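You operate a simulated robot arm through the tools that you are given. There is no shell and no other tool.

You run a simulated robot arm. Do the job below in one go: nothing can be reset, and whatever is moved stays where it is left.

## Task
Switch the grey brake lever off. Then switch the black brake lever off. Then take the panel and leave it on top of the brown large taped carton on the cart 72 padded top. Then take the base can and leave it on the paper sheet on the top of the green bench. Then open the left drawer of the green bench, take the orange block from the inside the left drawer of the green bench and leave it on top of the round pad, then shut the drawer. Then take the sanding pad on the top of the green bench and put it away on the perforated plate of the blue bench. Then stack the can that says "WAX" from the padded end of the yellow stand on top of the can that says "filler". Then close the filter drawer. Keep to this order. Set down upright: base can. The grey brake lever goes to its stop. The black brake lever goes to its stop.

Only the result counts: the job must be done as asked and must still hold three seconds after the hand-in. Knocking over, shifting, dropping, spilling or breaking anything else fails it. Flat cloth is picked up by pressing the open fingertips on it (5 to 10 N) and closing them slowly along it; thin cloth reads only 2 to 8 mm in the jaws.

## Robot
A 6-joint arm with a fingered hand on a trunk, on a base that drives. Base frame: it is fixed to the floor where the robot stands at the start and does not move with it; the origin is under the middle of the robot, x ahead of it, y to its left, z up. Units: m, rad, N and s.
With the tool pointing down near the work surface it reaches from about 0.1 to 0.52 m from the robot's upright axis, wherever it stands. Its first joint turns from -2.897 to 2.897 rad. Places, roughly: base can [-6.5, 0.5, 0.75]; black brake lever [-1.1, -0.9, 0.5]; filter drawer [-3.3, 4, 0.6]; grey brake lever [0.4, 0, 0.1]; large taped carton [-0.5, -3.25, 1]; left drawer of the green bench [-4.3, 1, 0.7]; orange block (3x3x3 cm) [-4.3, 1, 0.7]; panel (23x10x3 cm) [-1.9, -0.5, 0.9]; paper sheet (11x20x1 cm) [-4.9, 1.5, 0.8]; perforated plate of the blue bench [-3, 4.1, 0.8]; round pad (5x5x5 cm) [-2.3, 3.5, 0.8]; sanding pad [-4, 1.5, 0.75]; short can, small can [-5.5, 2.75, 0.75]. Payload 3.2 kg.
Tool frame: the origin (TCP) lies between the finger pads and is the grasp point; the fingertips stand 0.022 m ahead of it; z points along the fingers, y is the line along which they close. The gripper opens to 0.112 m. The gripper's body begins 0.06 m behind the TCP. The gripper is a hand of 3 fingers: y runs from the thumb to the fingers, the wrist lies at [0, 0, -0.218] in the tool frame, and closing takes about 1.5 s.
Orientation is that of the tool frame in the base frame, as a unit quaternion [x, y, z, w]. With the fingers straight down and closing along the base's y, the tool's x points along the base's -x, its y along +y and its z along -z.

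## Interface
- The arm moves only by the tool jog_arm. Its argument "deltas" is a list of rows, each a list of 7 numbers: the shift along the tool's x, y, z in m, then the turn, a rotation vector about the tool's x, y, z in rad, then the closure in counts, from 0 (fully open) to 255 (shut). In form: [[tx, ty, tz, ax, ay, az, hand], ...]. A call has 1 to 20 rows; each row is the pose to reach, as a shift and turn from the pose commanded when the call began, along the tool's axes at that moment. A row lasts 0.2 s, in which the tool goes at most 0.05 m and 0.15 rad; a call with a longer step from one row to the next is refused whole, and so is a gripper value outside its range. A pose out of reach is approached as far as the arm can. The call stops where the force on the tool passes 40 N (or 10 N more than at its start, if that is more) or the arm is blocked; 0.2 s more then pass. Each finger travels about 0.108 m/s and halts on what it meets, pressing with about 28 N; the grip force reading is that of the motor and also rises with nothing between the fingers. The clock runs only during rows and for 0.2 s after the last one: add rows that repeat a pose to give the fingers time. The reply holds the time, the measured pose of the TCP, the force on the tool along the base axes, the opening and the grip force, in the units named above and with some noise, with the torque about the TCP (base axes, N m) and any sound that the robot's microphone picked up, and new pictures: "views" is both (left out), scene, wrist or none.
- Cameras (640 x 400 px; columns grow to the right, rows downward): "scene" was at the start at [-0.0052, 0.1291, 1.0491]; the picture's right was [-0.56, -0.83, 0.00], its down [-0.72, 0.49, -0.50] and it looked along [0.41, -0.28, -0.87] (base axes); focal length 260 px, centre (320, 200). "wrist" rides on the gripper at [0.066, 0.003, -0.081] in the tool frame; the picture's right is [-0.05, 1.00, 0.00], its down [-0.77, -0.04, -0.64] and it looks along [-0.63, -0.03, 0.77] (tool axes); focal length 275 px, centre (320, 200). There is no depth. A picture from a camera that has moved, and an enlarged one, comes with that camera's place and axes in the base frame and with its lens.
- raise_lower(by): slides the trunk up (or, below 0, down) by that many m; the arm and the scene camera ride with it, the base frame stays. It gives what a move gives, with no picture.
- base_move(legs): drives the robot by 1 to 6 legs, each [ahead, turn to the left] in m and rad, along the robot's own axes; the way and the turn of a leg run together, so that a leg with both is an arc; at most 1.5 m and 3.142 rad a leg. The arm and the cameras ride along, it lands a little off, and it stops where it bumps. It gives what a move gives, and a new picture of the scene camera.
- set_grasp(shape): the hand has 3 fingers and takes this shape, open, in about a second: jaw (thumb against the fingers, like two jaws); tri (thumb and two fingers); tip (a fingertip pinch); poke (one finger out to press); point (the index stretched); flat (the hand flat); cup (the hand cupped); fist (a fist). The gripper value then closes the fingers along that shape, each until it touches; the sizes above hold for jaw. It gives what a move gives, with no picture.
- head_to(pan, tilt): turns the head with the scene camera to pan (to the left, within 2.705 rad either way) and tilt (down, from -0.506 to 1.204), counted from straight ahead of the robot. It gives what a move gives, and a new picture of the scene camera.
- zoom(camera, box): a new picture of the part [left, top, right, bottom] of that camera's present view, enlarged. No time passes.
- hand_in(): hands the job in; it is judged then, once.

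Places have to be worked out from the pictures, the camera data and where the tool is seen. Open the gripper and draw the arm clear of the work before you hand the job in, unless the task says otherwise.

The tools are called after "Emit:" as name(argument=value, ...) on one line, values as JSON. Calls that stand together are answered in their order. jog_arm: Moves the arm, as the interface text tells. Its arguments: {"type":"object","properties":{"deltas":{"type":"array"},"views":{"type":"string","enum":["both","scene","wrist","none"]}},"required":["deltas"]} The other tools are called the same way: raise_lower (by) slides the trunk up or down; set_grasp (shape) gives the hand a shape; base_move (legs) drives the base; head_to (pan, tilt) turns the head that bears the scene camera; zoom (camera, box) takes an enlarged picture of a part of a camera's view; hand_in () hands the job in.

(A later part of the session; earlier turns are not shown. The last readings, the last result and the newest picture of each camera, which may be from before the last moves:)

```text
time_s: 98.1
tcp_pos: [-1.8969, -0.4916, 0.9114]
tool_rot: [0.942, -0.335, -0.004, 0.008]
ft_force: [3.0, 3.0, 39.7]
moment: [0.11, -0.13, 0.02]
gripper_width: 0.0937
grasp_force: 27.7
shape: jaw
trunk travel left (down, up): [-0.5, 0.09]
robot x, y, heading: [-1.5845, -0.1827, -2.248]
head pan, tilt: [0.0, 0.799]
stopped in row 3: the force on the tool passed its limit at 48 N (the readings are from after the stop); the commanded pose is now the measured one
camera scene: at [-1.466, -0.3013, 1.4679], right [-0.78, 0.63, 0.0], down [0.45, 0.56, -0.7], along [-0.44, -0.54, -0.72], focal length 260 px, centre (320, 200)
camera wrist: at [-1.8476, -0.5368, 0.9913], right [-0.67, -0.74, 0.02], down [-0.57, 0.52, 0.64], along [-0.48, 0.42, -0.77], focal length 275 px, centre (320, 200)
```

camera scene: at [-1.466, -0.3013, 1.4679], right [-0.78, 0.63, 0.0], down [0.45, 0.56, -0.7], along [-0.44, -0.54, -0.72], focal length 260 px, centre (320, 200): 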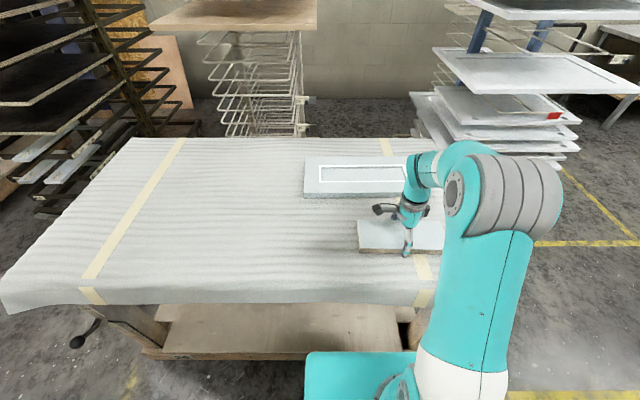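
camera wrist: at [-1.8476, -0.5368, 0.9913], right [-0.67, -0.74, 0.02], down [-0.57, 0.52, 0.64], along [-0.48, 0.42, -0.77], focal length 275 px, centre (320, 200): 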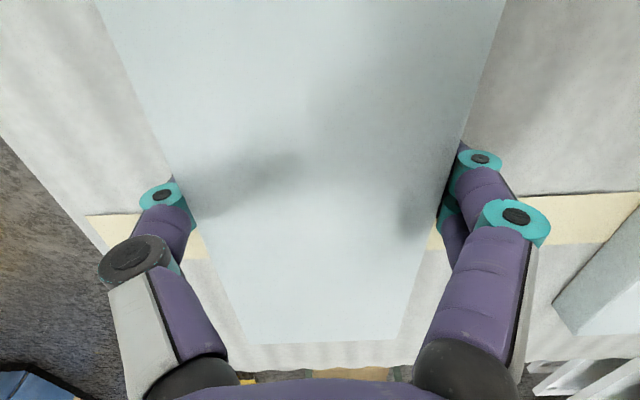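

The grip reads 0.094 m wide at 28 N, with the fingertips pressing on the pad. I'll keep gripping and lift straight up.

Emit:
jog_arm(deltas=[[0, 0, -0.004, 0, 0, 0, 255], [0, 0, -0.01, 0, 0, 0, 255], [0, 0, -0.016, 0, 0, 0, 255], [0, 0, -0.016, 0, 0, 0, 255], [0, 0, -0.016, 0, 0, 0, 255], [0, 0, -0.03, 0, 0, 0, 255], [0, 0, -0.05, 0, 0, 0, 255]], views="both")

```text
time_s: 99.7
tcp_pos: [-1.898, -0.4925, 0.9565]
tool_rot: [0.942, -0.335, -0.001, 0.002]
ft_force: [0.5, -0.3, -2.8]
moment: [0.0, 0.01, -0.02]
gripper_width: 0.0935
grasp_force: 28.2
shape: jaw
trunk travel left (down, up): [-0.5, 0.09]
robot x, y, heading: [-1.5815, -0.1885, -2.252]
head pan, tilt: [0.0, 0.799]
camera scene: at [-1.4686, -0.3039, 1.4674], right [-0.78, 0.63, 0.0], down [0.45, 0.56, -0.7], along [-0.44, -0.54, -0.72], focal length 260 px, centre (320, 200)
camera wrist: at [-1.8497, -0.5377, 1.0368], right [-0.67, -0.74, 0.01], down [-0.57, 0.52, 0.64], along [-0.48, 0.42, -0.77], focal length 275 px, centre (320, 200)
```

scene: 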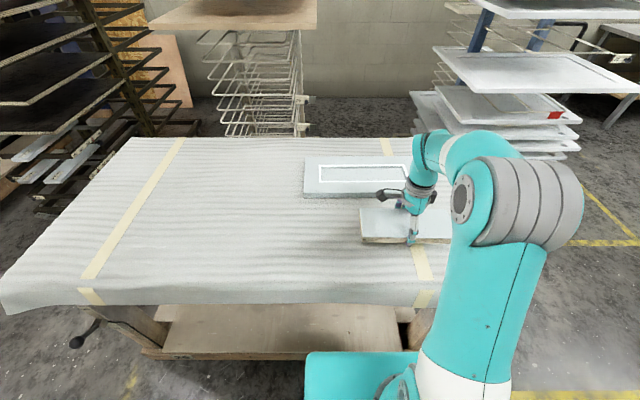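
wrist: 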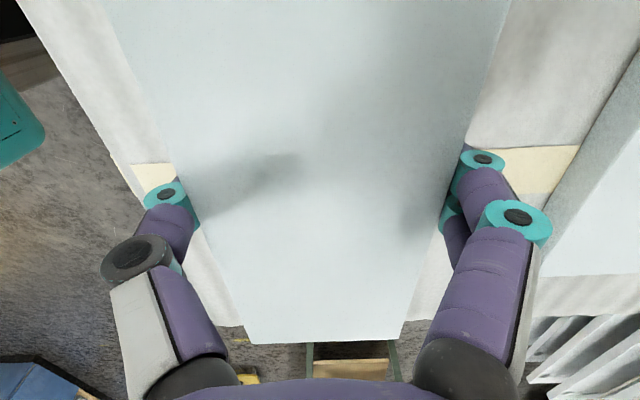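

The panel is held level and clear of the pad. I'll raise it higher, draw it in a little, back away from cart 26, and start round toward cart 72.

Emit:
jog_arm(deltas=[[0, 0, -0.04, 0, 0, 0, 255], [0, 0, -0.08, 0, 0, 0, 255], [0, 0, -0.12, 0, 0, 0, 255], [0, -0.03, -0.14, 0, 0, 0, 255], [0, -0.06, -0.14, 0, 0, 0, 255], [0, -0.06, -0.14, 0, 0, 0, 255]], views="none")

Emit:
base_move(legs=[[-0.3, 0], [0, 1.4], [0.83, 0]])

```text
time_s: 101.1
tcp_pos: [-1.8586, -0.4475, 1.092]
tool_rot: [0.942, -0.336, -0.002, 0.002]
ft_force: [1.2, -0.5, -3.7]
moment: [-0.02, 0.0, 0.01]
gripper_width: 0.0938
grasp_force: 28.0
shape: jaw
trunk travel left (down, up): [-0.5, 0.09]
robot x, y, heading: [-1.5806, -0.1875, -2.251]
head pan, tilt: [0.0, 0.799]
```

```text
time_s: 110.8
tcp_pos: [-0.5776, -0.8632, 1.0942]
tool_rot: [0.927, 0.374, 0.0, 0.004]
ft_force: [-0.3, -0.1, -3.3]
moment: [0.02, 0.01, 0.02]
gripper_width: 0.0934
grasp_force: 28.7
shape: jaw
trunk travel left (down, up): [-0.5, 0.09]
robot x, y, heading: [-0.8113, -0.5546, -0.803]
head pan, tilt: [0.0, 0.799]
camera scene: at [-0.6737, -0.4563, 1.4675], right [-0.72, -0.7, 0.0], down [-0.5, 0.51, -0.7], along [0.49, -0.5, -0.72], focal length 260 px, centre (320, 200)
```

scene: 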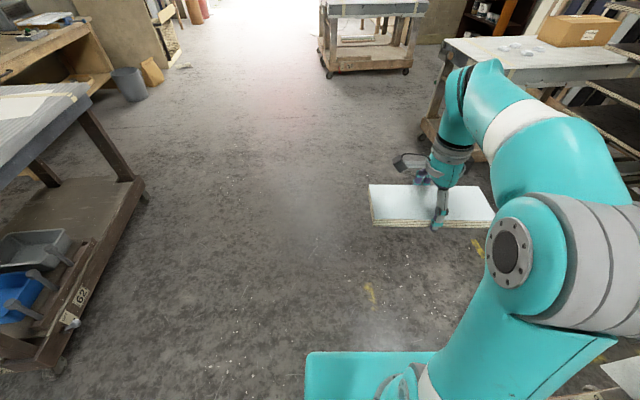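

The way is clear. I'll drive on past the end of cart 72 to its far long side, where the carton is within reach.

Emit:
base_move(legs=[[0, -0.14], [1.2, 0], [1.2, 0]])

Emit:
head_to(pan=-1.0, tilt=0.6)

```text
time_s: 123.3
tcp_pos: [0.8058, -2.8443, 1.0932]
tool_rot: [0.953, 0.303, 0.001, 0.004]
ft_force: [0.4, -0.1, -3.5]
moment: [0.02, -0.01, -0.01]
gripper_width: 0.0937
grasp_force: 28.2
shape: jaw
trunk travel left (down, up): [-0.5, 0.09]
robot x, y, heading: [0.6247, -2.5117, -0.949]
head pan, tilt: [0.0, 0.799]
camera scene: at [0.773, -2.4298, 1.4675], right [-0.81, -0.58, 0.0], down [-0.42, 0.58, -0.7], along [0.41, -0.57, -0.72], focal length 260 px, centre (320, 200)
```

scene: 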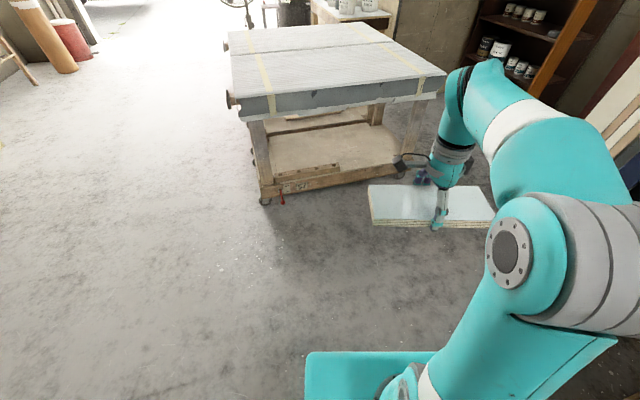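

```text
time_s: 124.6
tcp_pos: [0.8055, -2.8467, 1.0933]
tool_rot: [0.953, 0.304, 0.0, 0.003]
ft_force: [0.3, -0.8, -4.2]
moment: [-0.04, 0.02, 0.02]
gripper_width: 0.0937
grasp_force: 27.9
shape: jaw
trunk travel left (down, up): [-0.5, 0.09]
robot x, y, heading: [0.6262, -2.5095, -0.948]
head pan, tilt: [-1.0, 0.6]
camera scene: at [0.6933, -2.4463, 1.4843], right [-0.93, 0.37, 0.0], down [0.21, 0.53, -0.82], along [-0.3, -0.77, -0.57], focal length 260 px, centre (320, 200)
```

scene: 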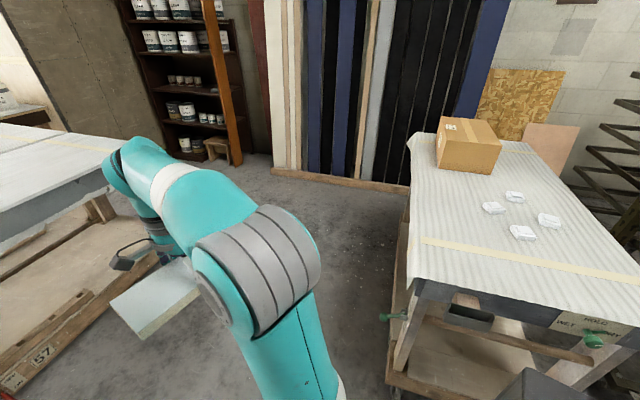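

The gap beside cart 72 is wide. I'll zoom in on the carton and the small white items to get their positions.

Emit:
zoom(camera="scene", box=[390, 90, 600, 260])

```text
2.35 times, centred on (495, 175) of scene
camera zoom: at [0.6933, -2.4463, 1.4843], right [-0.93, 0.37, 0.0], down [0.21, 0.53, -0.82], along [-0.3, -0.77, -0.57], focal length 611 px, centre (-92, 259)
```

zoom: 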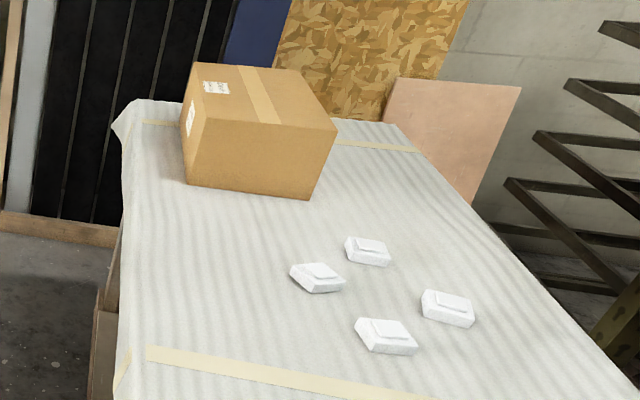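

The carton measures about 0.35x0.24 m, centred near [-0.49, -3.38] with its top around z 1.02. I'll raise the trunk for clearance and drive round to the long side, facing the carton from about half a metre off the edge.

Emit:
raise_lower(by=0.085)

Emit:
base_move(legs=[[0, -0.4965], [0.746, 0], [0, -0.9215], [0.8457, 0]])

```text
time_s: 125.8
tcp_pos: [0.8063, -2.845, 1.1787]
tool_rot: [0.953, 0.303, 0.0, 0.004]
ft_force: [-0.9, 0.2, -3.0]
moment: [-0.01, -0.01, 0.01]
gripper_width: 0.0938
grasp_force: 28.1
shape: jaw
trunk travel left (down, up): [-0.585, 0.005]
robot x, y, heading: [0.6303, -2.5087, -0.949]
head pan, tilt: [-1.0, 0.6]
```

```text
time_s: 137.7
tcp_pos: [-0.1805, -4.085, 1.1788]
tool_rot: [0.924, -0.381, -0.002, 0.004]
ft_force: [0.5, 0.0, -3.3]
moment: [-0.01, -0.03, -0.01]
gripper_width: 0.0937
grasp_force: 28.4
shape: jaw
trunk travel left (down, up): [-0.585, 0.005]
robot x, y, heading: [0.118, -3.8556, -2.35]
head pan, tilt: [-1.0, 0.6]
camera scene: at [0.1933, -3.9043, 1.5693], right [0.21, 0.98, 0.0], down [0.55, -0.12, -0.82], along [-0.81, 0.17, -0.57], focal length 260 px, centre (320, 200)
```

scene: 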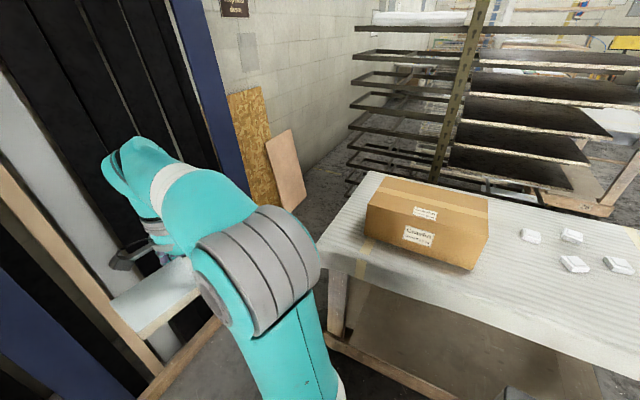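

I'll turn to face the carton squarely and look again.

Emit:
base_move(legs=[[0, -1.442]])

Emit:
head_to(pan=0.3, tilt=0.75)

Emit:
zoom(camera="wrist", box=[0, 0, 640, 400])

```text
time_s: 141.6
tcp_pos: [-0.1571, -3.5868, 1.1786]
tool_rot: [-0.453, 0.891, 0.004, 0.0]
ft_force: [-0.3, -0.4, -3.4]
moment: [-0.01, -0.03, 0.02]
gripper_width: 0.0938
grasp_force: 27.9
shape: jaw
trunk travel left (down, up): [-0.585, 0.005]
robot x, y, heading: [0.1235, -3.849, 2.516]
head pan, tilt: [-1.0, 0.6]
camera scene: at [0.0762, -3.9295, 1.5693], right [1.0, -0.06, 0.0], down [-0.03, -0.56, -0.82], along [0.05, 0.82, -0.57], focal length 260 px, centre (320, 200)
```

scene: 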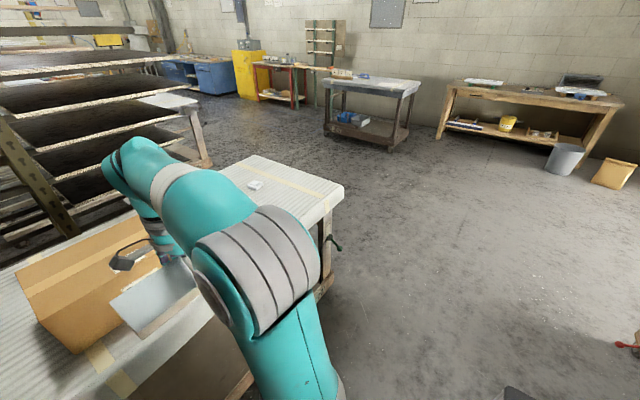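

```text
time_s: 143.0
tcp_pos: [-0.1566, -3.5874, 1.1783]
tool_rot: [-0.452, 0.892, 0.004, 0.0]
ft_force: [-0.5, -0.2, -3.5]
moment: [0.01, -0.04, -0.01]
gripper_width: 0.094
grasp_force: 28.2
shape: jaw
trunk travel left (down, up): [-0.585, 0.005]
robot x, y, heading: [0.1188, -3.8512, 2.517]
head pan, tilt: [0.3, 0.75]
camera scene: at [-0.0073, -3.9913, 1.5565], right [0.32, 0.95, 0.0], down [0.65, -0.22, -0.73], along [-0.69, 0.23, -0.68], focal length 260 px, centre (320, 200)
```

scene: 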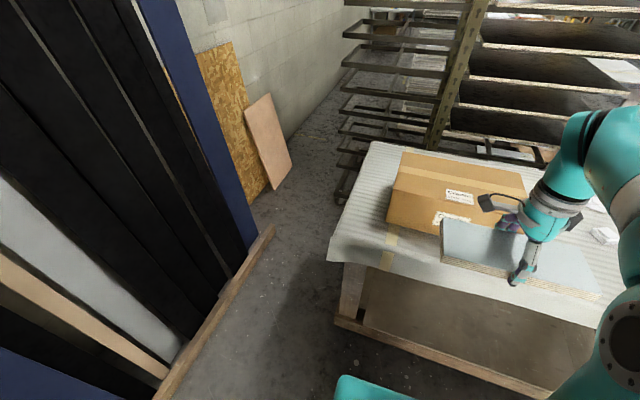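

```text
1.00 times, centred on (320, 200) of wrist (not enlarged: the box is as wide or as high as the picture)
camera zoom: at [-0.1992, -3.6405, 1.2596], right [-0.78, 0.63, 0.01], down [0.49, 0.6, 0.64], along [0.4, 0.5, -0.77], focal length 275 px, centre (320, 200)
```

zoom: 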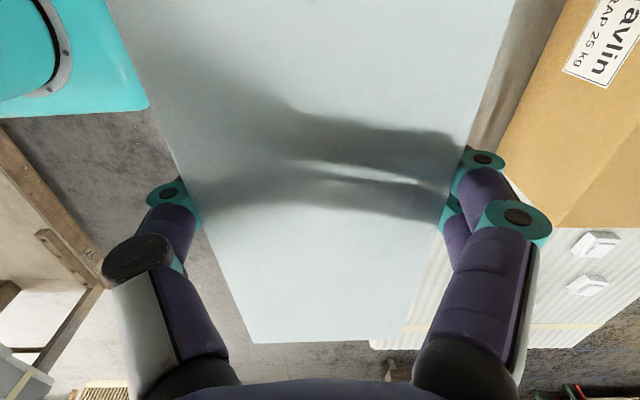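

I'll zoom in on the carton in this view to fix its top corners.

Emit:
zoom(camera="scene", box=[360, 130, 620, 300])

```text
2.35 times, centred on (490, 215) of scene
camera zoom: at [-0.0073, -3.9913, 1.5565], right [0.32, 0.95, 0.0], down [0.65, -0.22, -0.73], along [-0.69, 0.23, -0.68], focal length 611 px, centre (-80, 165)
```

zoom: 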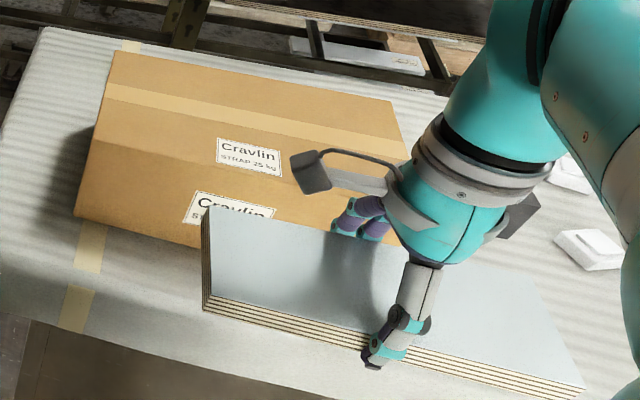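

The carton's top centre is about [-0.488, -3.372] at z 1.02, and the cart beam is 0.56 m ahead of the robot's axis. I'll drive 0.27 m closer.

Emit:
base_move(legs=[[0.27, 0]])

Emit:
zoom(camera="wrist", box=[0, 0, 640, 400])

```text
time_s: 144.9
tcp_pos: [-0.3723, -3.4312, 1.1785]
tool_rot: [-0.453, 0.892, 0.003, -0.002]
ft_force: [0.5, 0.2, -2.6]
moment: [-0.08, 0.0, 0.01]
gripper_width: 0.0937
grasp_force: 28.0
shape: jaw
trunk travel left (down, up): [-0.585, 0.005]
robot x, y, heading: [-0.0926, -3.6902, 2.518]
head pan, tilt: [0.3, 0.75]
camera scene: at [-0.2229, -3.8355, 1.5564], right [0.32, 0.95, 0.0], down [0.65, -0.22, -0.73], along [-0.69, 0.23, -0.68], focal length 260 px, centre (320, 200)
```

scene: 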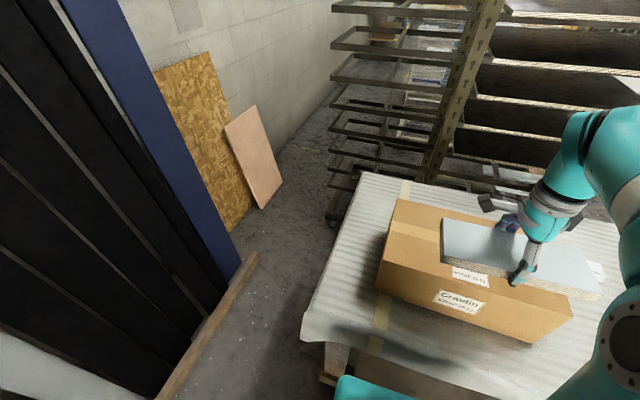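

```text
1.00 times, centred on (320, 200) of wrist (not enlarged: the box is as wide or as high as the picture)
camera zoom: at [-0.415, -3.485, 1.2593], right [-0.78, 0.63, 0.01], down [0.49, 0.6, 0.64], along [0.4, 0.5, -0.77], focal length 275 px, centre (320, 200)
```

zoom: 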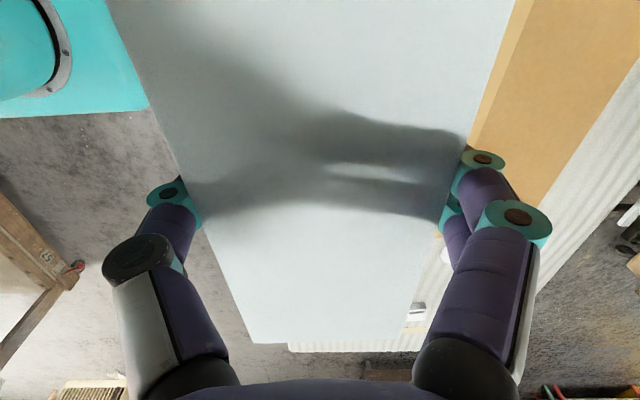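

I'll refine the carton corners from this closer view.

Emit:
zoom(camera="scene", box=[360, 180, 620, 350])

```text
2.35 times, centred on (490, 265) of scene
camera zoom: at [-0.2229, -3.8355, 1.5564], right [0.32, 0.95, 0.0], down [0.65, -0.22, -0.73], along [-0.69, 0.23, -0.68], focal length 611 px, centre (-80, 47)
```

zoom: 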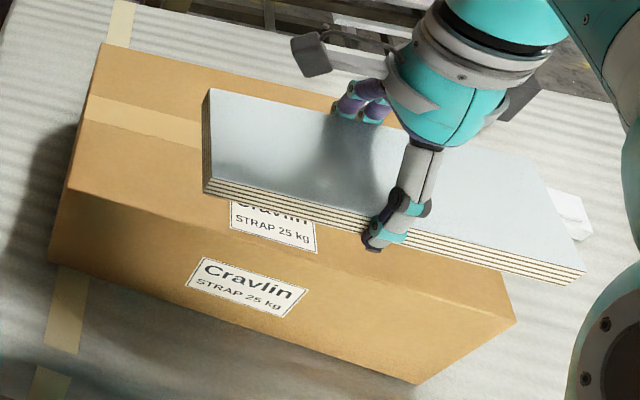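

The carton top is at z about 1.036, centred at [-0.4745, -3.366]. I'll move the panel over it (slightly toward the near side), aligning the yaw, and stay high.

Emit:
jog_arm(deltas=[[0.002, 0.02, 0, 0, 0, 0.011, 255], [0.004, 0.04, 0, 0, 0, 0.022, 255], [0.006, 0.06, 0, 0, 0, 0.033, 255], [0.008, 0.08, 0, 0, 0, 0.044, 255], [0.009, 0.101, 0, 0, 0, 0.053, 255], [0.009, 0.101, 0.03, 0, 0, 0.053, 255], [0.009, 0.101, 0.06, 0, 0, 0.053, 255], [0.009, 0.101, 0.08, 0, 0, 0.053, 255], [0.009, 0.101, 0.08, 0, 0, 0.053, 255]], views="both")

Emit:
zoom(camera="scene", box=[360, 180, 620, 350])

```text
time_s: 146.9
tcp_pos: [-0.4583, -3.3799, 1.1003]
tool_rot: [-0.429, 0.903, 0.003, -0.001]
ft_force: [0.0, 0.0, -3.9]
moment: [0.02, 0.0, -0.01]
gripper_width: 0.0937
grasp_force: 28.1
shape: jaw
trunk travel left (down, up): [-0.585, 0.005]
robot x, y, heading: [-0.0955, -3.6924, 2.517]
head pan, tilt: [0.3, 0.75]
camera scene: at [-0.2221, -3.8361, 1.5565], right [0.32, 0.95, 0.0], down [0.65, -0.22, -0.73], along [-0.69, 0.23, -0.68], focal length 260 px, centre (320, 200)
camera wrist: at [-0.5037, -3.4301, 1.1807], right [-0.74, 0.67, 0.01], down [0.52, 0.57, 0.64], along [0.42, 0.48, -0.77], focal length 275 px, centre (320, 200)
```

scene: 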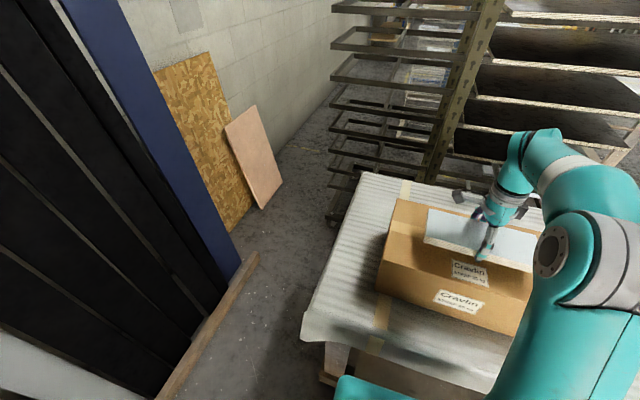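
wrist: 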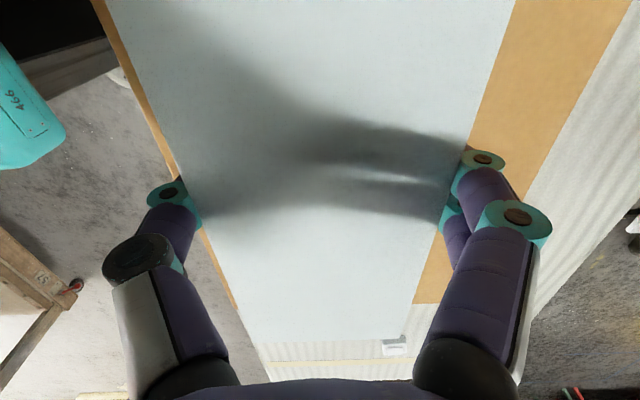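

```text
2.35 times, centred on (490, 265) of scene
camera zoom: at [-0.2221, -3.8361, 1.5565], right [0.32, 0.95, 0.0], down [0.65, -0.22, -0.73], along [-0.69, 0.23, -0.68], focal length 611 px, centre (-80, 47)
```

zoom: 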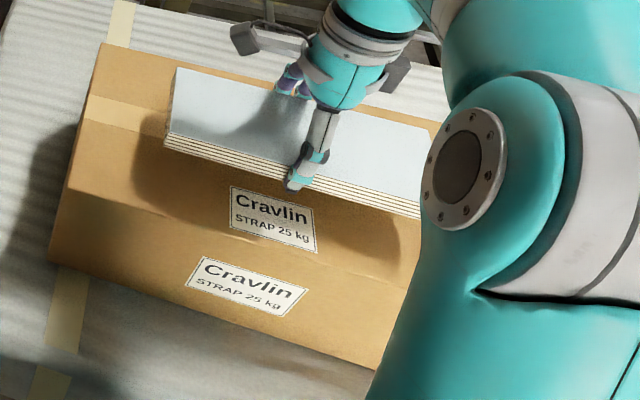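

The panel is above the carton top with margin on every side. I'll lower it gently in small steps and watch the force.

Emit:
jog_arm(deltas=[[0, 0, 0.008, 0, 0, 0, 255], [0, 0, 0.014, 0, 0, 0, 255], [0, 0, 0.019, 0, 0, 0, 255], [0, 0, 0.022, 0, 0, 0, 255], [0, 0, 0.022, 0, 0, 0, 255]], views="none")

```text
time_s: 148.1
tcp_pos: [-0.4592, -3.3788, 1.0763]
tool_rot: [-0.429, 0.903, 0.003, -0.002]
ft_force: [-0.4, -0.2, -2.6]
moment: [0.0, -0.04, 0.01]
gripper_width: 0.0937
grasp_force: 28.3
shape: jaw
trunk travel left (down, up): [-0.585, 0.005]
robot x, y, heading: [-0.0938, -3.6937, 2.521]
head pan, tilt: [0.3, 0.75]
```

No contact yet at TCP z 1.076. I'll continue a few millimetres at a time.

Emit:
jog_arm(deltas=[[0, 0, 0.003, 0, 0, 0, 255], [0, 0, 0.006, 0, 0, 0, 255], [0, 0, 0.006, 0, 0, 0, 255]], views="scene")

```text
time_s: 148.9
tcp_pos: [-0.4592, -3.38, 1.0715]
tool_rot: [-0.429, 0.903, 0.003, -0.001]
ft_force: [-1.0, -0.4, -2.9]
moment: [-0.01, -0.01, 0.03]
gripper_width: 0.0935
grasp_force: 27.9
shape: jaw
trunk travel left (down, up): [-0.585, 0.005]
robot x, y, heading: [-0.0977, -3.6913, 2.513]
head pan, tilt: [0.3, 0.75]
camera scene: at [-0.2221, -3.8361, 1.5565], right [0.32, 0.95, 0.0], down [0.65, -0.22, -0.73], along [-0.69, 0.23, -0.68], focal length 260 px, centre (320, 200)
```

scene: 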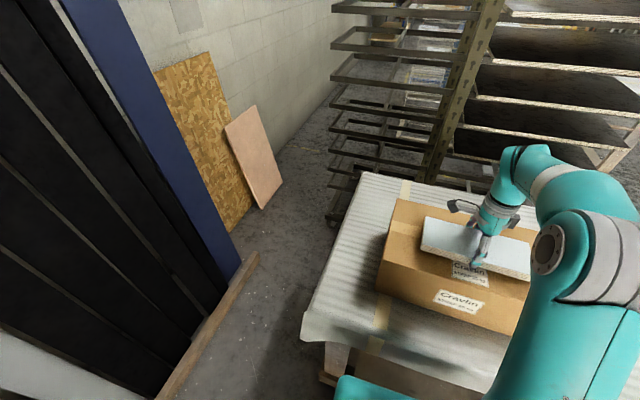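

Emit:
jog_arm(deltas=[[0, 0, 0.003, 0, 0, 0, 255], [0, 0, 0.006, 0, 0, 0, 255], [0, 0, 0.006, 0, 0, 0, 255]], views="none")

Emit:
zoom(camera="scene", box=[360, 180, 620, 350])

```text
time_s: 149.7
tcp_pos: [-0.4586, -3.3796, 1.0655]
tool_rot: [-0.429, 0.903, 0.003, -0.002]
ft_force: [0.1, -1.1, -3.0]
moment: [0.0, 0.01, 0.0]
gripper_width: 0.0937
grasp_force: 27.9
shape: jaw
trunk travel left (down, up): [-0.585, 0.005]
robot x, y, heading: [-0.0979, -3.6935, 2.514]
head pan, tilt: [0.3, 0.75]
```

```text
2.35 times, centred on (490, 265) of scene
camera zoom: at [-0.2221, -3.8361, 1.5565], right [0.32, 0.95, 0.0], down [0.65, -0.22, -0.73], along [-0.69, 0.23, -0.68], focal length 611 px, centre (-80, 47)
```

zoom: 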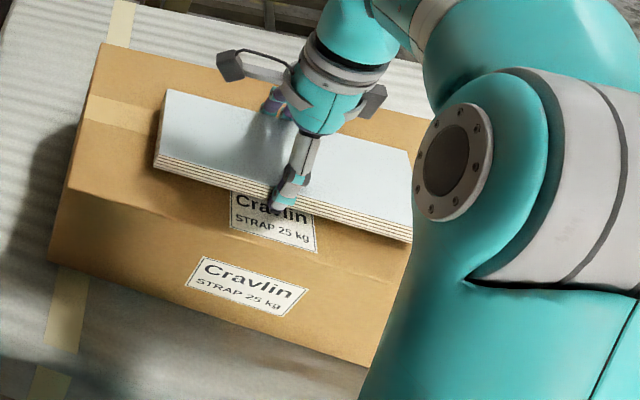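

Still hanging free, and the gap is small. I'll continue down in small steps.

Emit:
jog_arm(deltas=[[0, 0, 0.003, 0, 0, 0, 255], [0, 0, 0.005, 0, 0, 0, 255], [0, 0, 0.005, 0, 0, 0, 255]], views="none")

Emit:
jog_arm(deltas=[[0, 0, 0.002, 0, 0, 0, 255], [0, 0, 0.003, 0, 0, 0, 255], [0, 0, 0.003, 0, 0, 0, 255]], views="none")

```text
time_s: 150.5
tcp_pos: [-0.46, -3.3797, 1.0615]
tool_rot: [-0.429, 0.903, 0.004, -0.001]
ft_force: [-0.9, 0.9, 1.6]
moment: [-0.18, -0.2, -0.02]
gripper_width: 0.0939
grasp_force: 27.9
shape: jaw
trunk travel left (down, up): [-0.585, 0.005]
robot x, y, heading: [-0.0957, -3.6874, 2.512]
head pan, tilt: [0.3, 0.75]
```

```text
time_s: 151.3
tcp_pos: [-0.4608, -3.3795, 1.0604]
tool_rot: [-0.429, 0.903, 0.007, -0.003]
ft_force: [-1.8, 0.6, 20.8]
moment: [-0.79, -1.03, -0.02]
gripper_width: 0.0927
grasp_force: 28.4
shape: jaw
trunk travel left (down, up): [-0.585, 0.005]
robot x, y, heading: [-0.0915, -3.6961, 2.52]
head pan, tilt: [0.3, 0.75]
stopped in row 3: the force on the tool passed its limit at 42 N (the readings are from after the stop); the commanded pose is now the measured one
```

The near fingertip touches the carton top (20 N, moment on the near side). I'll relieve the pressure by a couple of millimetres, then open slowly to set the panel down.

Emit:
jog_arm(deltas=[[0, 0, -0.002, 0, 0, 0, 255], [0, 0, -0.002, 0, 0, 0, 255]], views="none")

Emit:
jog_arm(deltas=[[0, 0, 0, 0, 0, 0, 40], [0, 0, 0, 0, 0, 0, 20], [0, 0, 0, 0, 0, 0, 0], [0, 0, 0, 0, 0, 0, 0], [0, 0, 0, 0, 0, 0, 0]], views="both")

```text
time_s: 151.9
tcp_pos: [-0.4601, -3.3779, 1.06]
tool_rot: [-0.428, 0.904, 0.006, -0.002]
ft_force: [-0.1, -2.2, 3.1]
moment: [-0.12, -0.07, -0.06]
gripper_width: 0.0931
grasp_force: 28.3
shape: jaw
trunk travel left (down, up): [-0.585, 0.005]
robot x, y, heading: [-0.0933, -3.6948, 2.518]
head pan, tilt: [0.3, 0.75]
```

```text
time_s: 153.1
tcp_pos: [-0.46, -3.3782, 1.0608]
tool_rot: [-0.429, 0.903, 0.005, -0.003]
ft_force: [0.6, 1.0, 0.2]
moment: [0.02, -0.01, 0.01]
gripper_width: 0.1119
grasp_force: 0.0
shape: jaw
trunk travel left (down, up): [-0.585, 0.005]
robot x, y, heading: [-0.0935, -3.692, 2.513]
head pan, tilt: [0.3, 0.75]
camera scene: at [-0.222, -3.8362, 1.5565], right [0.32, 0.95, 0.0], down [0.65, -0.22, -0.73], along [-0.69, 0.23, -0.68], focal length 260 px, centre (320, 200)
camera wrist: at [-0.5048, -3.4295, 1.1418], right [-0.74, 0.67, 0.01], down [0.52, 0.57, 0.64], along [0.42, 0.48, -0.77], focal length 275 px, centre (320, 200)
```

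scene: 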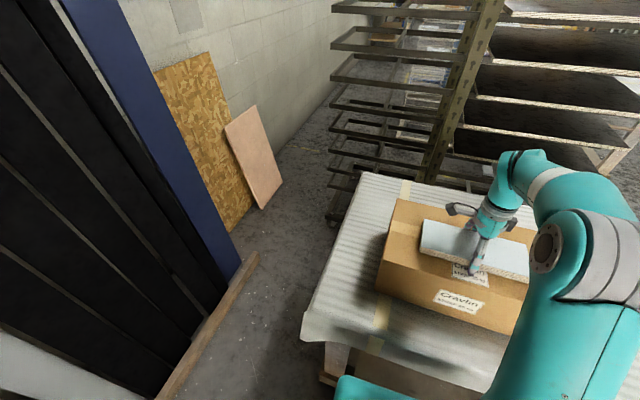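
wrist: 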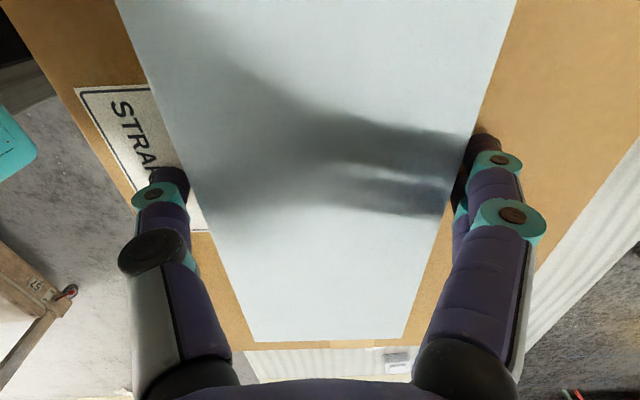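

The panel has been released and lies flat on the carton. I'll lift the open hand straight up.

Emit:
jog_arm(deltas=[[0, 0, -0.01, 0, 0, 0, 0], [0, 0, -0.025, 0, 0, 0, 0], [0, 0, -0.05, 0, 0, 0, 0], [0, 0, -0.09, 0, 0, 0, 0], [0, -0.03, -0.12, 0, 0, 0, 0], [0, -0.06, -0.12, 0, 0, 0, 0], [0, -0.06, -0.12, 0, 0, 0, 0]], views="both")

Emit:
zoom(camera="scene", box=[360, 180, 620, 350])

```text
time_s: 154.7
tcp_pos: [-0.4121, -3.4167, 1.1805]
tool_rot: [-0.429, 0.903, 0.006, -0.003]
ft_force: [0.3, -0.4, -0.2]
moment: [0.0, 0.03, 0.03]
gripper_width: 0.1123
grasp_force: 0.0
shape: jaw
trunk travel left (down, up): [-0.585, 0.005]
robot x, y, heading: [-0.095, -3.6934, 2.519]
head pan, tilt: [0.3, 0.75]
camera scene: at [-0.2221, -3.836, 1.5565], right [0.32, 0.95, 0.0], down [0.65, -0.22, -0.73], along [-0.69, 0.23, -0.68], focal length 260 px, centre (320, 200)
camera wrist: at [-0.4577, -3.4677, 1.2609], right [-0.74, 0.67, 0.01], down [0.52, 0.57, 0.64], along [0.42, 0.48, -0.77], focal length 275 px, centre (320, 200)
```

scene: 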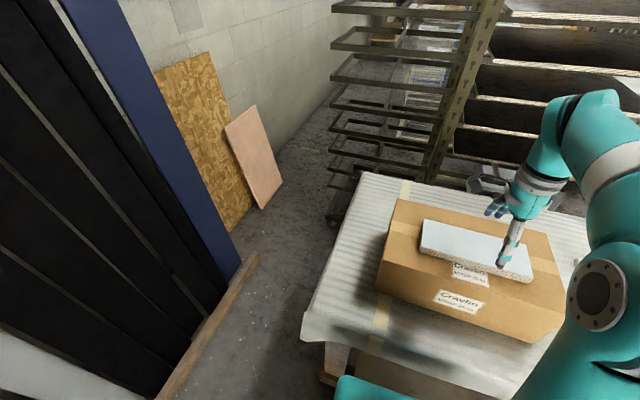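
wrist: 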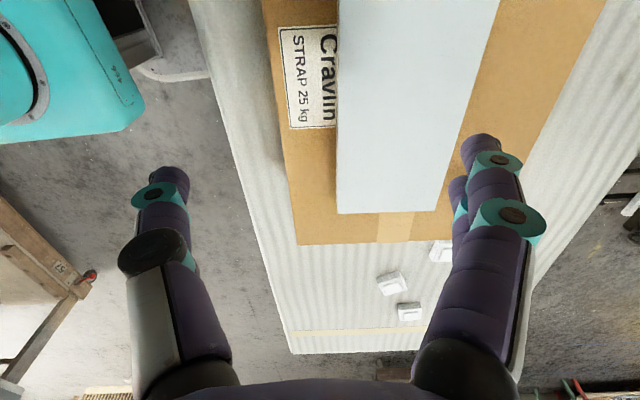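

```text
2.35 times, centred on (490, 265) of scene
camera zoom: at [-0.2221, -3.836, 1.5565], right [0.32, 0.95, 0.0], down [0.65, -0.22, -0.73], along [-0.69, 0.23, -0.68], focal length 611 px, centre (-80, 47)
```

zoom: 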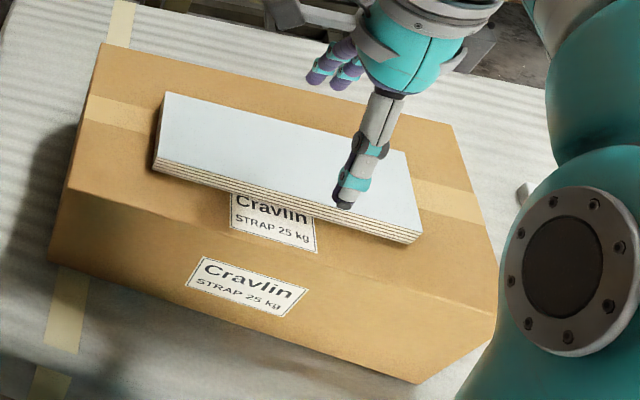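

The panel lies flat and stable, and the carton hasn't moved. Next is the base can: I'll back off, unwind the wrist, and drive back round toward the middle of the room.

Emit:
base_move(legs=[[-0.35, 0]])

Emit:
jog_arm(deltas=[[0, 0, 0, 0, 0, -0.14, 0], [0, 0, 0, 0, 0, -0.28, 0], [0, 0, 0, 0, 0, -0.42, 0], [0, 0, 0, 0, 0, -0.56, 0], [0, 0, 0, 0, 0, -0.7, 0], [0, 0, 0, 0, 0, -0.84, 0], [0, 0, 0, 0, 0, -0.98, 0], [0, 0, 0, 0, 0, -1.12, 0], [0, 0, 0, 0, 0, -1.26, 0], [0, 0, 0, 0, 0, -1.4, 0], [0, 0, 0, 0, 0, -1.52, 0]], views="none")

Emit:
base_move(legs=[[0, -1.633], [0.838, 0], [0, 0.819], [0.757, 0]])

```text
time_s: 157.0
tcp_pos: [-0.1185, -3.6276, 1.1805]
tool_rot: [-0.427, 0.904, 0.007, -0.003]
ft_force: [0.0, 0.1, -0.9]
moment: [0.03, 0.01, -0.01]
gripper_width: 0.1121
grasp_force: 0.1
shape: jaw
trunk travel left (down, up): [-0.585, 0.005]
robot x, y, heading: [0.198, -3.907, 2.512]
head pan, tilt: [0.3, 0.75]
camera scene: at [0.0715, -4.0491, 1.5565], right [0.32, 0.95, 0.0], down [0.64, -0.22, -0.73], along [-0.69, 0.24, -0.68], focal length 260 px, centre (320, 200)
```

scene: 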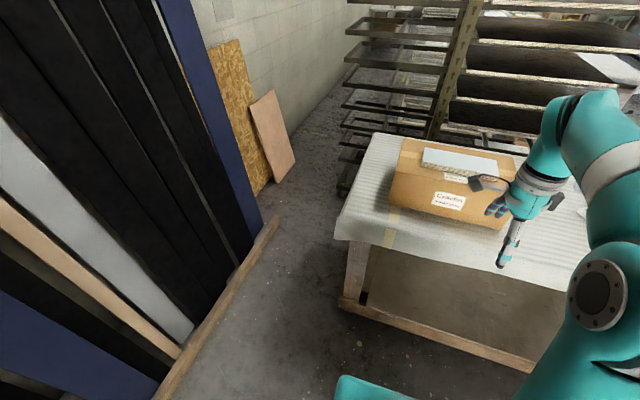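

```text
time_s: 159.4
tcp_pos: [-0.119, -3.6284, 1.1801]
tool_rot: [0.933, -0.361, -0.006, -0.002]
ft_force: [0.0, -0.5, -0.7]
moment: [0.02, 0.06, 0.0]
gripper_width: 0.1119
grasp_force: 0.0
shape: jaw
trunk travel left (down, up): [-0.585, 0.005]
robot x, y, heading: [0.1957, -3.9067, 2.516]
head pan, tilt: [0.3, 0.75]
```

```text
time_s: 173.4
tcp_pos: [0.5654, -2.1038, 1.1805]
tool_rot: [0.717, -0.697, -0.004, -0.004]
ft_force: [0.0, -0.8, -0.2]
moment: [-0.02, -0.01, -0.01]
gripper_width: 0.112
grasp_force: 0.1
shape: jaw
trunk travel left (down, up): [-0.585, 0.005]
robot x, y, heading: [0.5875, -2.5246, 1.711]
head pan, tilt: [0.3, 0.75]
camera scene: at [0.3939, -2.5323, 1.5565], right [0.91, 0.42, 0.0], down [0.29, -0.62, -0.73], along [-0.31, 0.66, -0.68], focal length 260 px, centre (320, 200)
```

scene: 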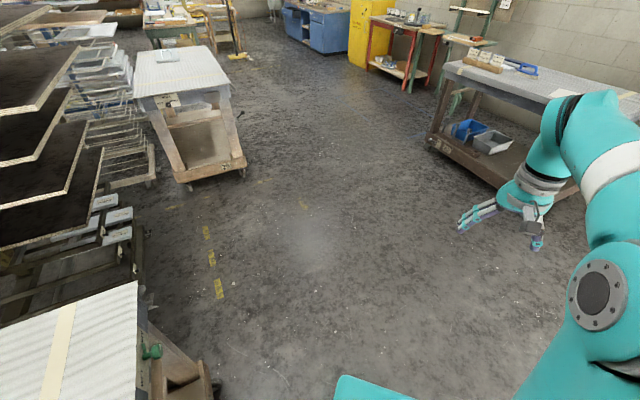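

I'll carry on past cart 26 into the open floor and then look at the green bench.

Emit:
base_move(legs=[[0, 0.39], [1.2, 0], [1.147, 0], [0, 0.283], [1.1, 0], [1.1, 0]])

Emit:
head_to(pan=0.1, tilt=0.45)

```text
time_s: 197.4
tcp_pos: [-2.4948, 1.2887, 1.1799]
tool_rot: [0.91, -0.414, -0.006, -0.002]
ft_force: [0.1, 0.6, -0.1]
moment: [-0.01, 0.0, -0.01]
gripper_width: 0.112
grasp_force: 0.1
shape: jaw
trunk travel left (down, up): [-0.585, 0.005]
robot x, y, heading: [-2.2134, 0.9803, 2.397]
head pan, tilt: [0.3, 0.75]
camera scene: at [-2.3544, 0.8498, 1.5565], right [0.43, 0.9, 0.0], down [0.62, -0.29, -0.73], along [-0.66, 0.32, -0.68], focal length 260 px, centre (320, 200)
```

scene: 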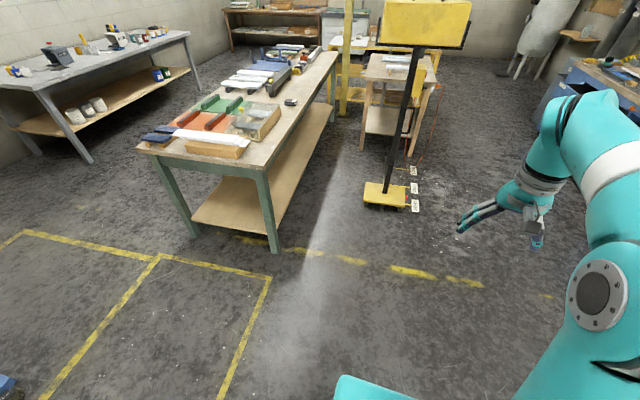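

```text
time_s: 198.2
tcp_pos: [-2.4928, 1.2883, 1.1805]
tool_rot: [0.91, -0.414, -0.006, -0.002]
ft_force: [-0.2, -0.7, -0.2]
moment: [-0.02, 0.03, -0.02]
gripper_width: 0.1118
grasp_force: 0.0
shape: jaw
trunk travel left (down, up): [-0.585, 0.005]
robot x, y, heading: [-2.2115, 0.9795, 2.394]
head pan, tilt: [0.099, 0.45]
camera scene: at [-2.3528, 0.8691, 1.5828], right [0.6, 0.8, 0.0], down [0.35, -0.26, -0.9], along [-0.72, 0.54, -0.44], focal length 260 px, centre (320, 200)
```

scene: 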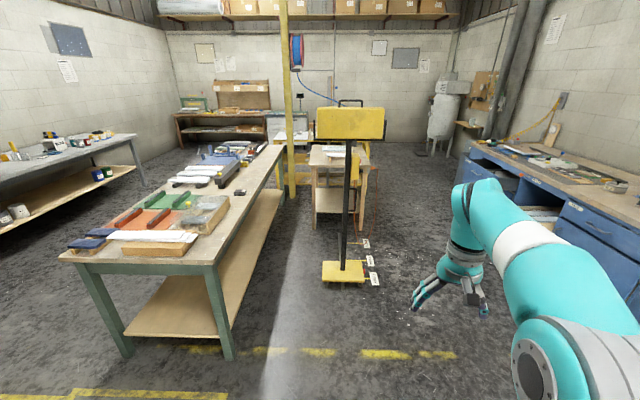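

A good overview. I'll zoom in on the green bench, the grey wall bench and the yellow stand.

Emit:
zoom(camera="scene", box=[60, 130, 300, 290])

Emit:
zoom(camera="scene", box=[0, 110, 150, 230])

Emit:
zoom(camera="scene", box=[270, 90, 400, 220])

Emit:
zoom(camera="scene", box=[440, 110, 640, 290])

```text
2.50 times, centred on (180, 210) of scene
camera zoom: at [-2.3528, 0.8691, 1.5828], right [0.6, 0.8, 0.0], down [0.35, -0.26, -0.9], along [-0.72, 0.54, -0.44], focal length 650 px, centre (670, 175)
```

zoom: 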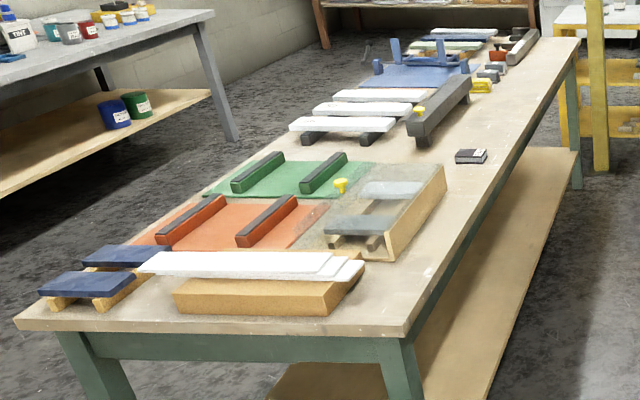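

```text
3.33 times, centred on (75, 170) of scene
camera zoom: at [-2.3528, 0.8691, 1.5828], right [0.6, 0.8, 0.0], down [0.35, -0.26, -0.9], along [-0.72, 0.54, -0.44], focal length 866 px, centre (1137, 300)
```

zoom: 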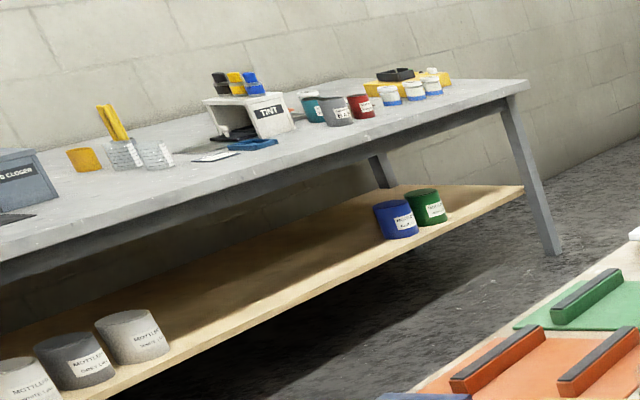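

```text
3.08 times, centred on (335, 155) of scene
camera zoom: at [-2.3528, 0.8691, 1.5828], right [0.6, 0.8, 0.0], down [0.35, -0.26, -0.9], along [-0.72, 0.54, -0.44], focal length 799 px, centre (274, 338)
```

zoom: 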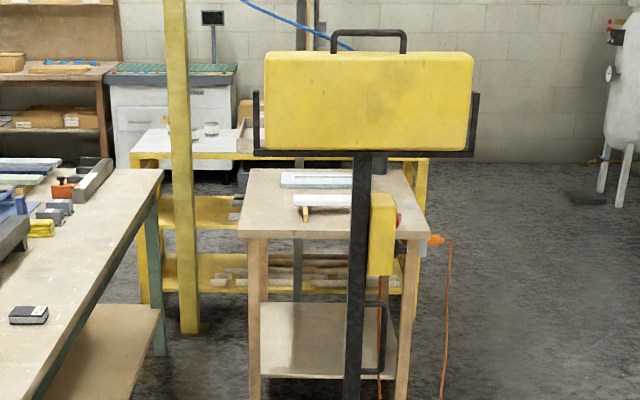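

```text
2.22 times, centred on (540, 200) of scene
camera zoom: at [-2.3528, 0.8691, 1.5828], right [0.6, 0.8, 0.0], down [0.35, -0.26, -0.9], along [-0.72, 0.54, -0.44], focal length 577 px, centre (-169, 200)
```

zoom: 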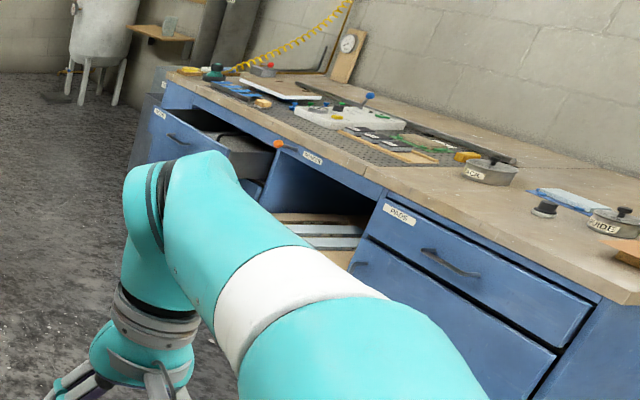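

I'll drive round the near end of the green bench into the corridor between it and the grey wall bench, where the base can should be.

Emit:
base_move(legs=[[0, 1.286], [1.123, 0], [1.123, 0], [0, -1.025], [1.15, 0]])

Emit:
head_to(pan=0.5, tilt=0.4)

```text
time_s: 220.5
tcp_pos: [-5.4959, 0.6009, 1.1803]
tool_rot: [0.958, -0.288, -0.007, -0.002]
ft_force: [0.9, -0.4, -0.3]
moment: [0.02, 0.03, -0.02]
gripper_width: 0.1118
grasp_force: 0.0
shape: jaw
trunk travel left (down, up): [-0.585, 0.005]
robot x, y, heading: [-5.1399, 0.3751, 2.665]
head pan, tilt: [0.099, 0.45]
camera scene: at [-5.2467, 0.2341, 1.5829], right [0.37, 0.93, 0.0], down [0.4, -0.16, -0.9], along [-0.84, 0.33, -0.44], focal length 260 px, centre (320, 200)
```

scene: 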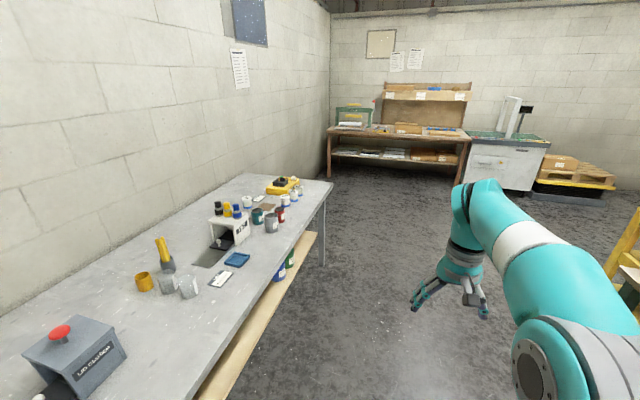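

```text
time_s: 221.4
tcp_pos: [-5.4933, 0.6002, 1.1806]
tool_rot: [0.957, -0.289, -0.006, -0.002]
ft_force: [0.3, -0.9, -0.4]
moment: [-0.04, -0.03, -0.01]
gripper_width: 0.1119
grasp_force: 0.1
shape: jaw
trunk travel left (down, up): [-0.585, 0.005]
robot x, y, heading: [-5.1327, 0.3712, 2.662]
head pan, tilt: [0.499, 0.4]
camera scene: at [-5.2536, 0.1982, 1.5876], right [-0.02, 1.0, 0.0], down [0.39, 0.01, -0.92], along [-0.92, -0.02, -0.39], focal length 260 px, centre (320, 200)
```

scene: 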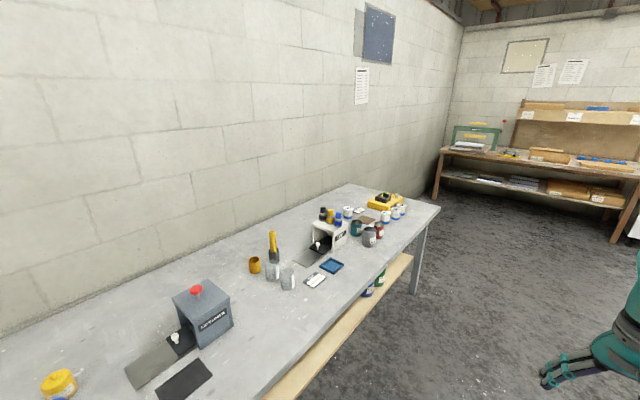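

I'll zoom in on the cans on the grey bench to read their labels.

Emit:
zoom(camera="scene", box=[300, 175, 440, 265])

Emit:
zoom(camera="scene", box=[335, 190, 415, 250])

```text
4.44 times, centred on (370, 220) of scene
camera zoom: at [-5.2536, 0.1982, 1.5876], right [-0.02, 1.0, 0.0], down [0.39, 0.01, -0.92], along [-0.92, -0.02, -0.39], focal length 1155 px, centre (98, 111)
```

zoom: 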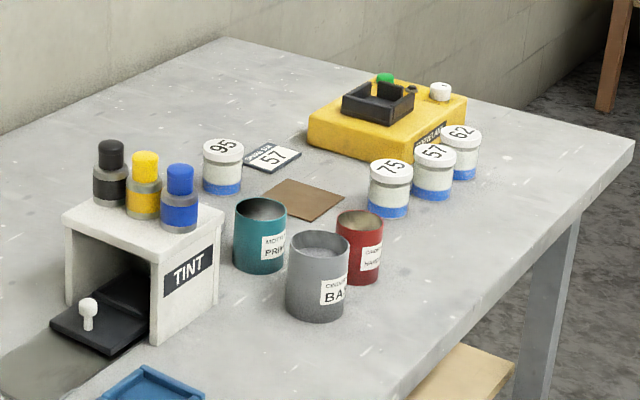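

```text
6.67 times, centred on (375, 220) of scene
camera zoom: at [-5.2536, 0.1982, 1.5876], right [-0.02, 1.0, 0.0], down [0.39, 0.01, -0.92], along [-0.92, -0.02, -0.39], focal length 1732 px, centre (-47, 67)
```

zoom: 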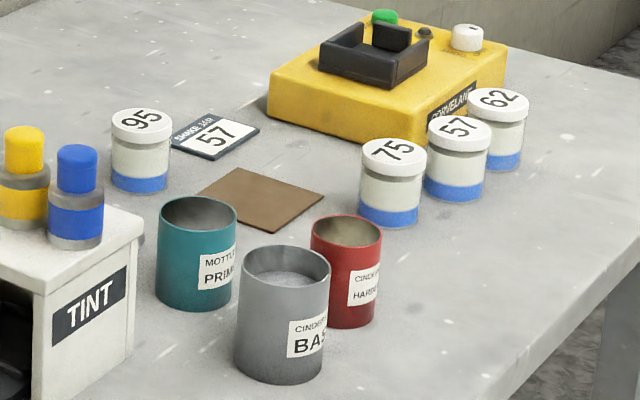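

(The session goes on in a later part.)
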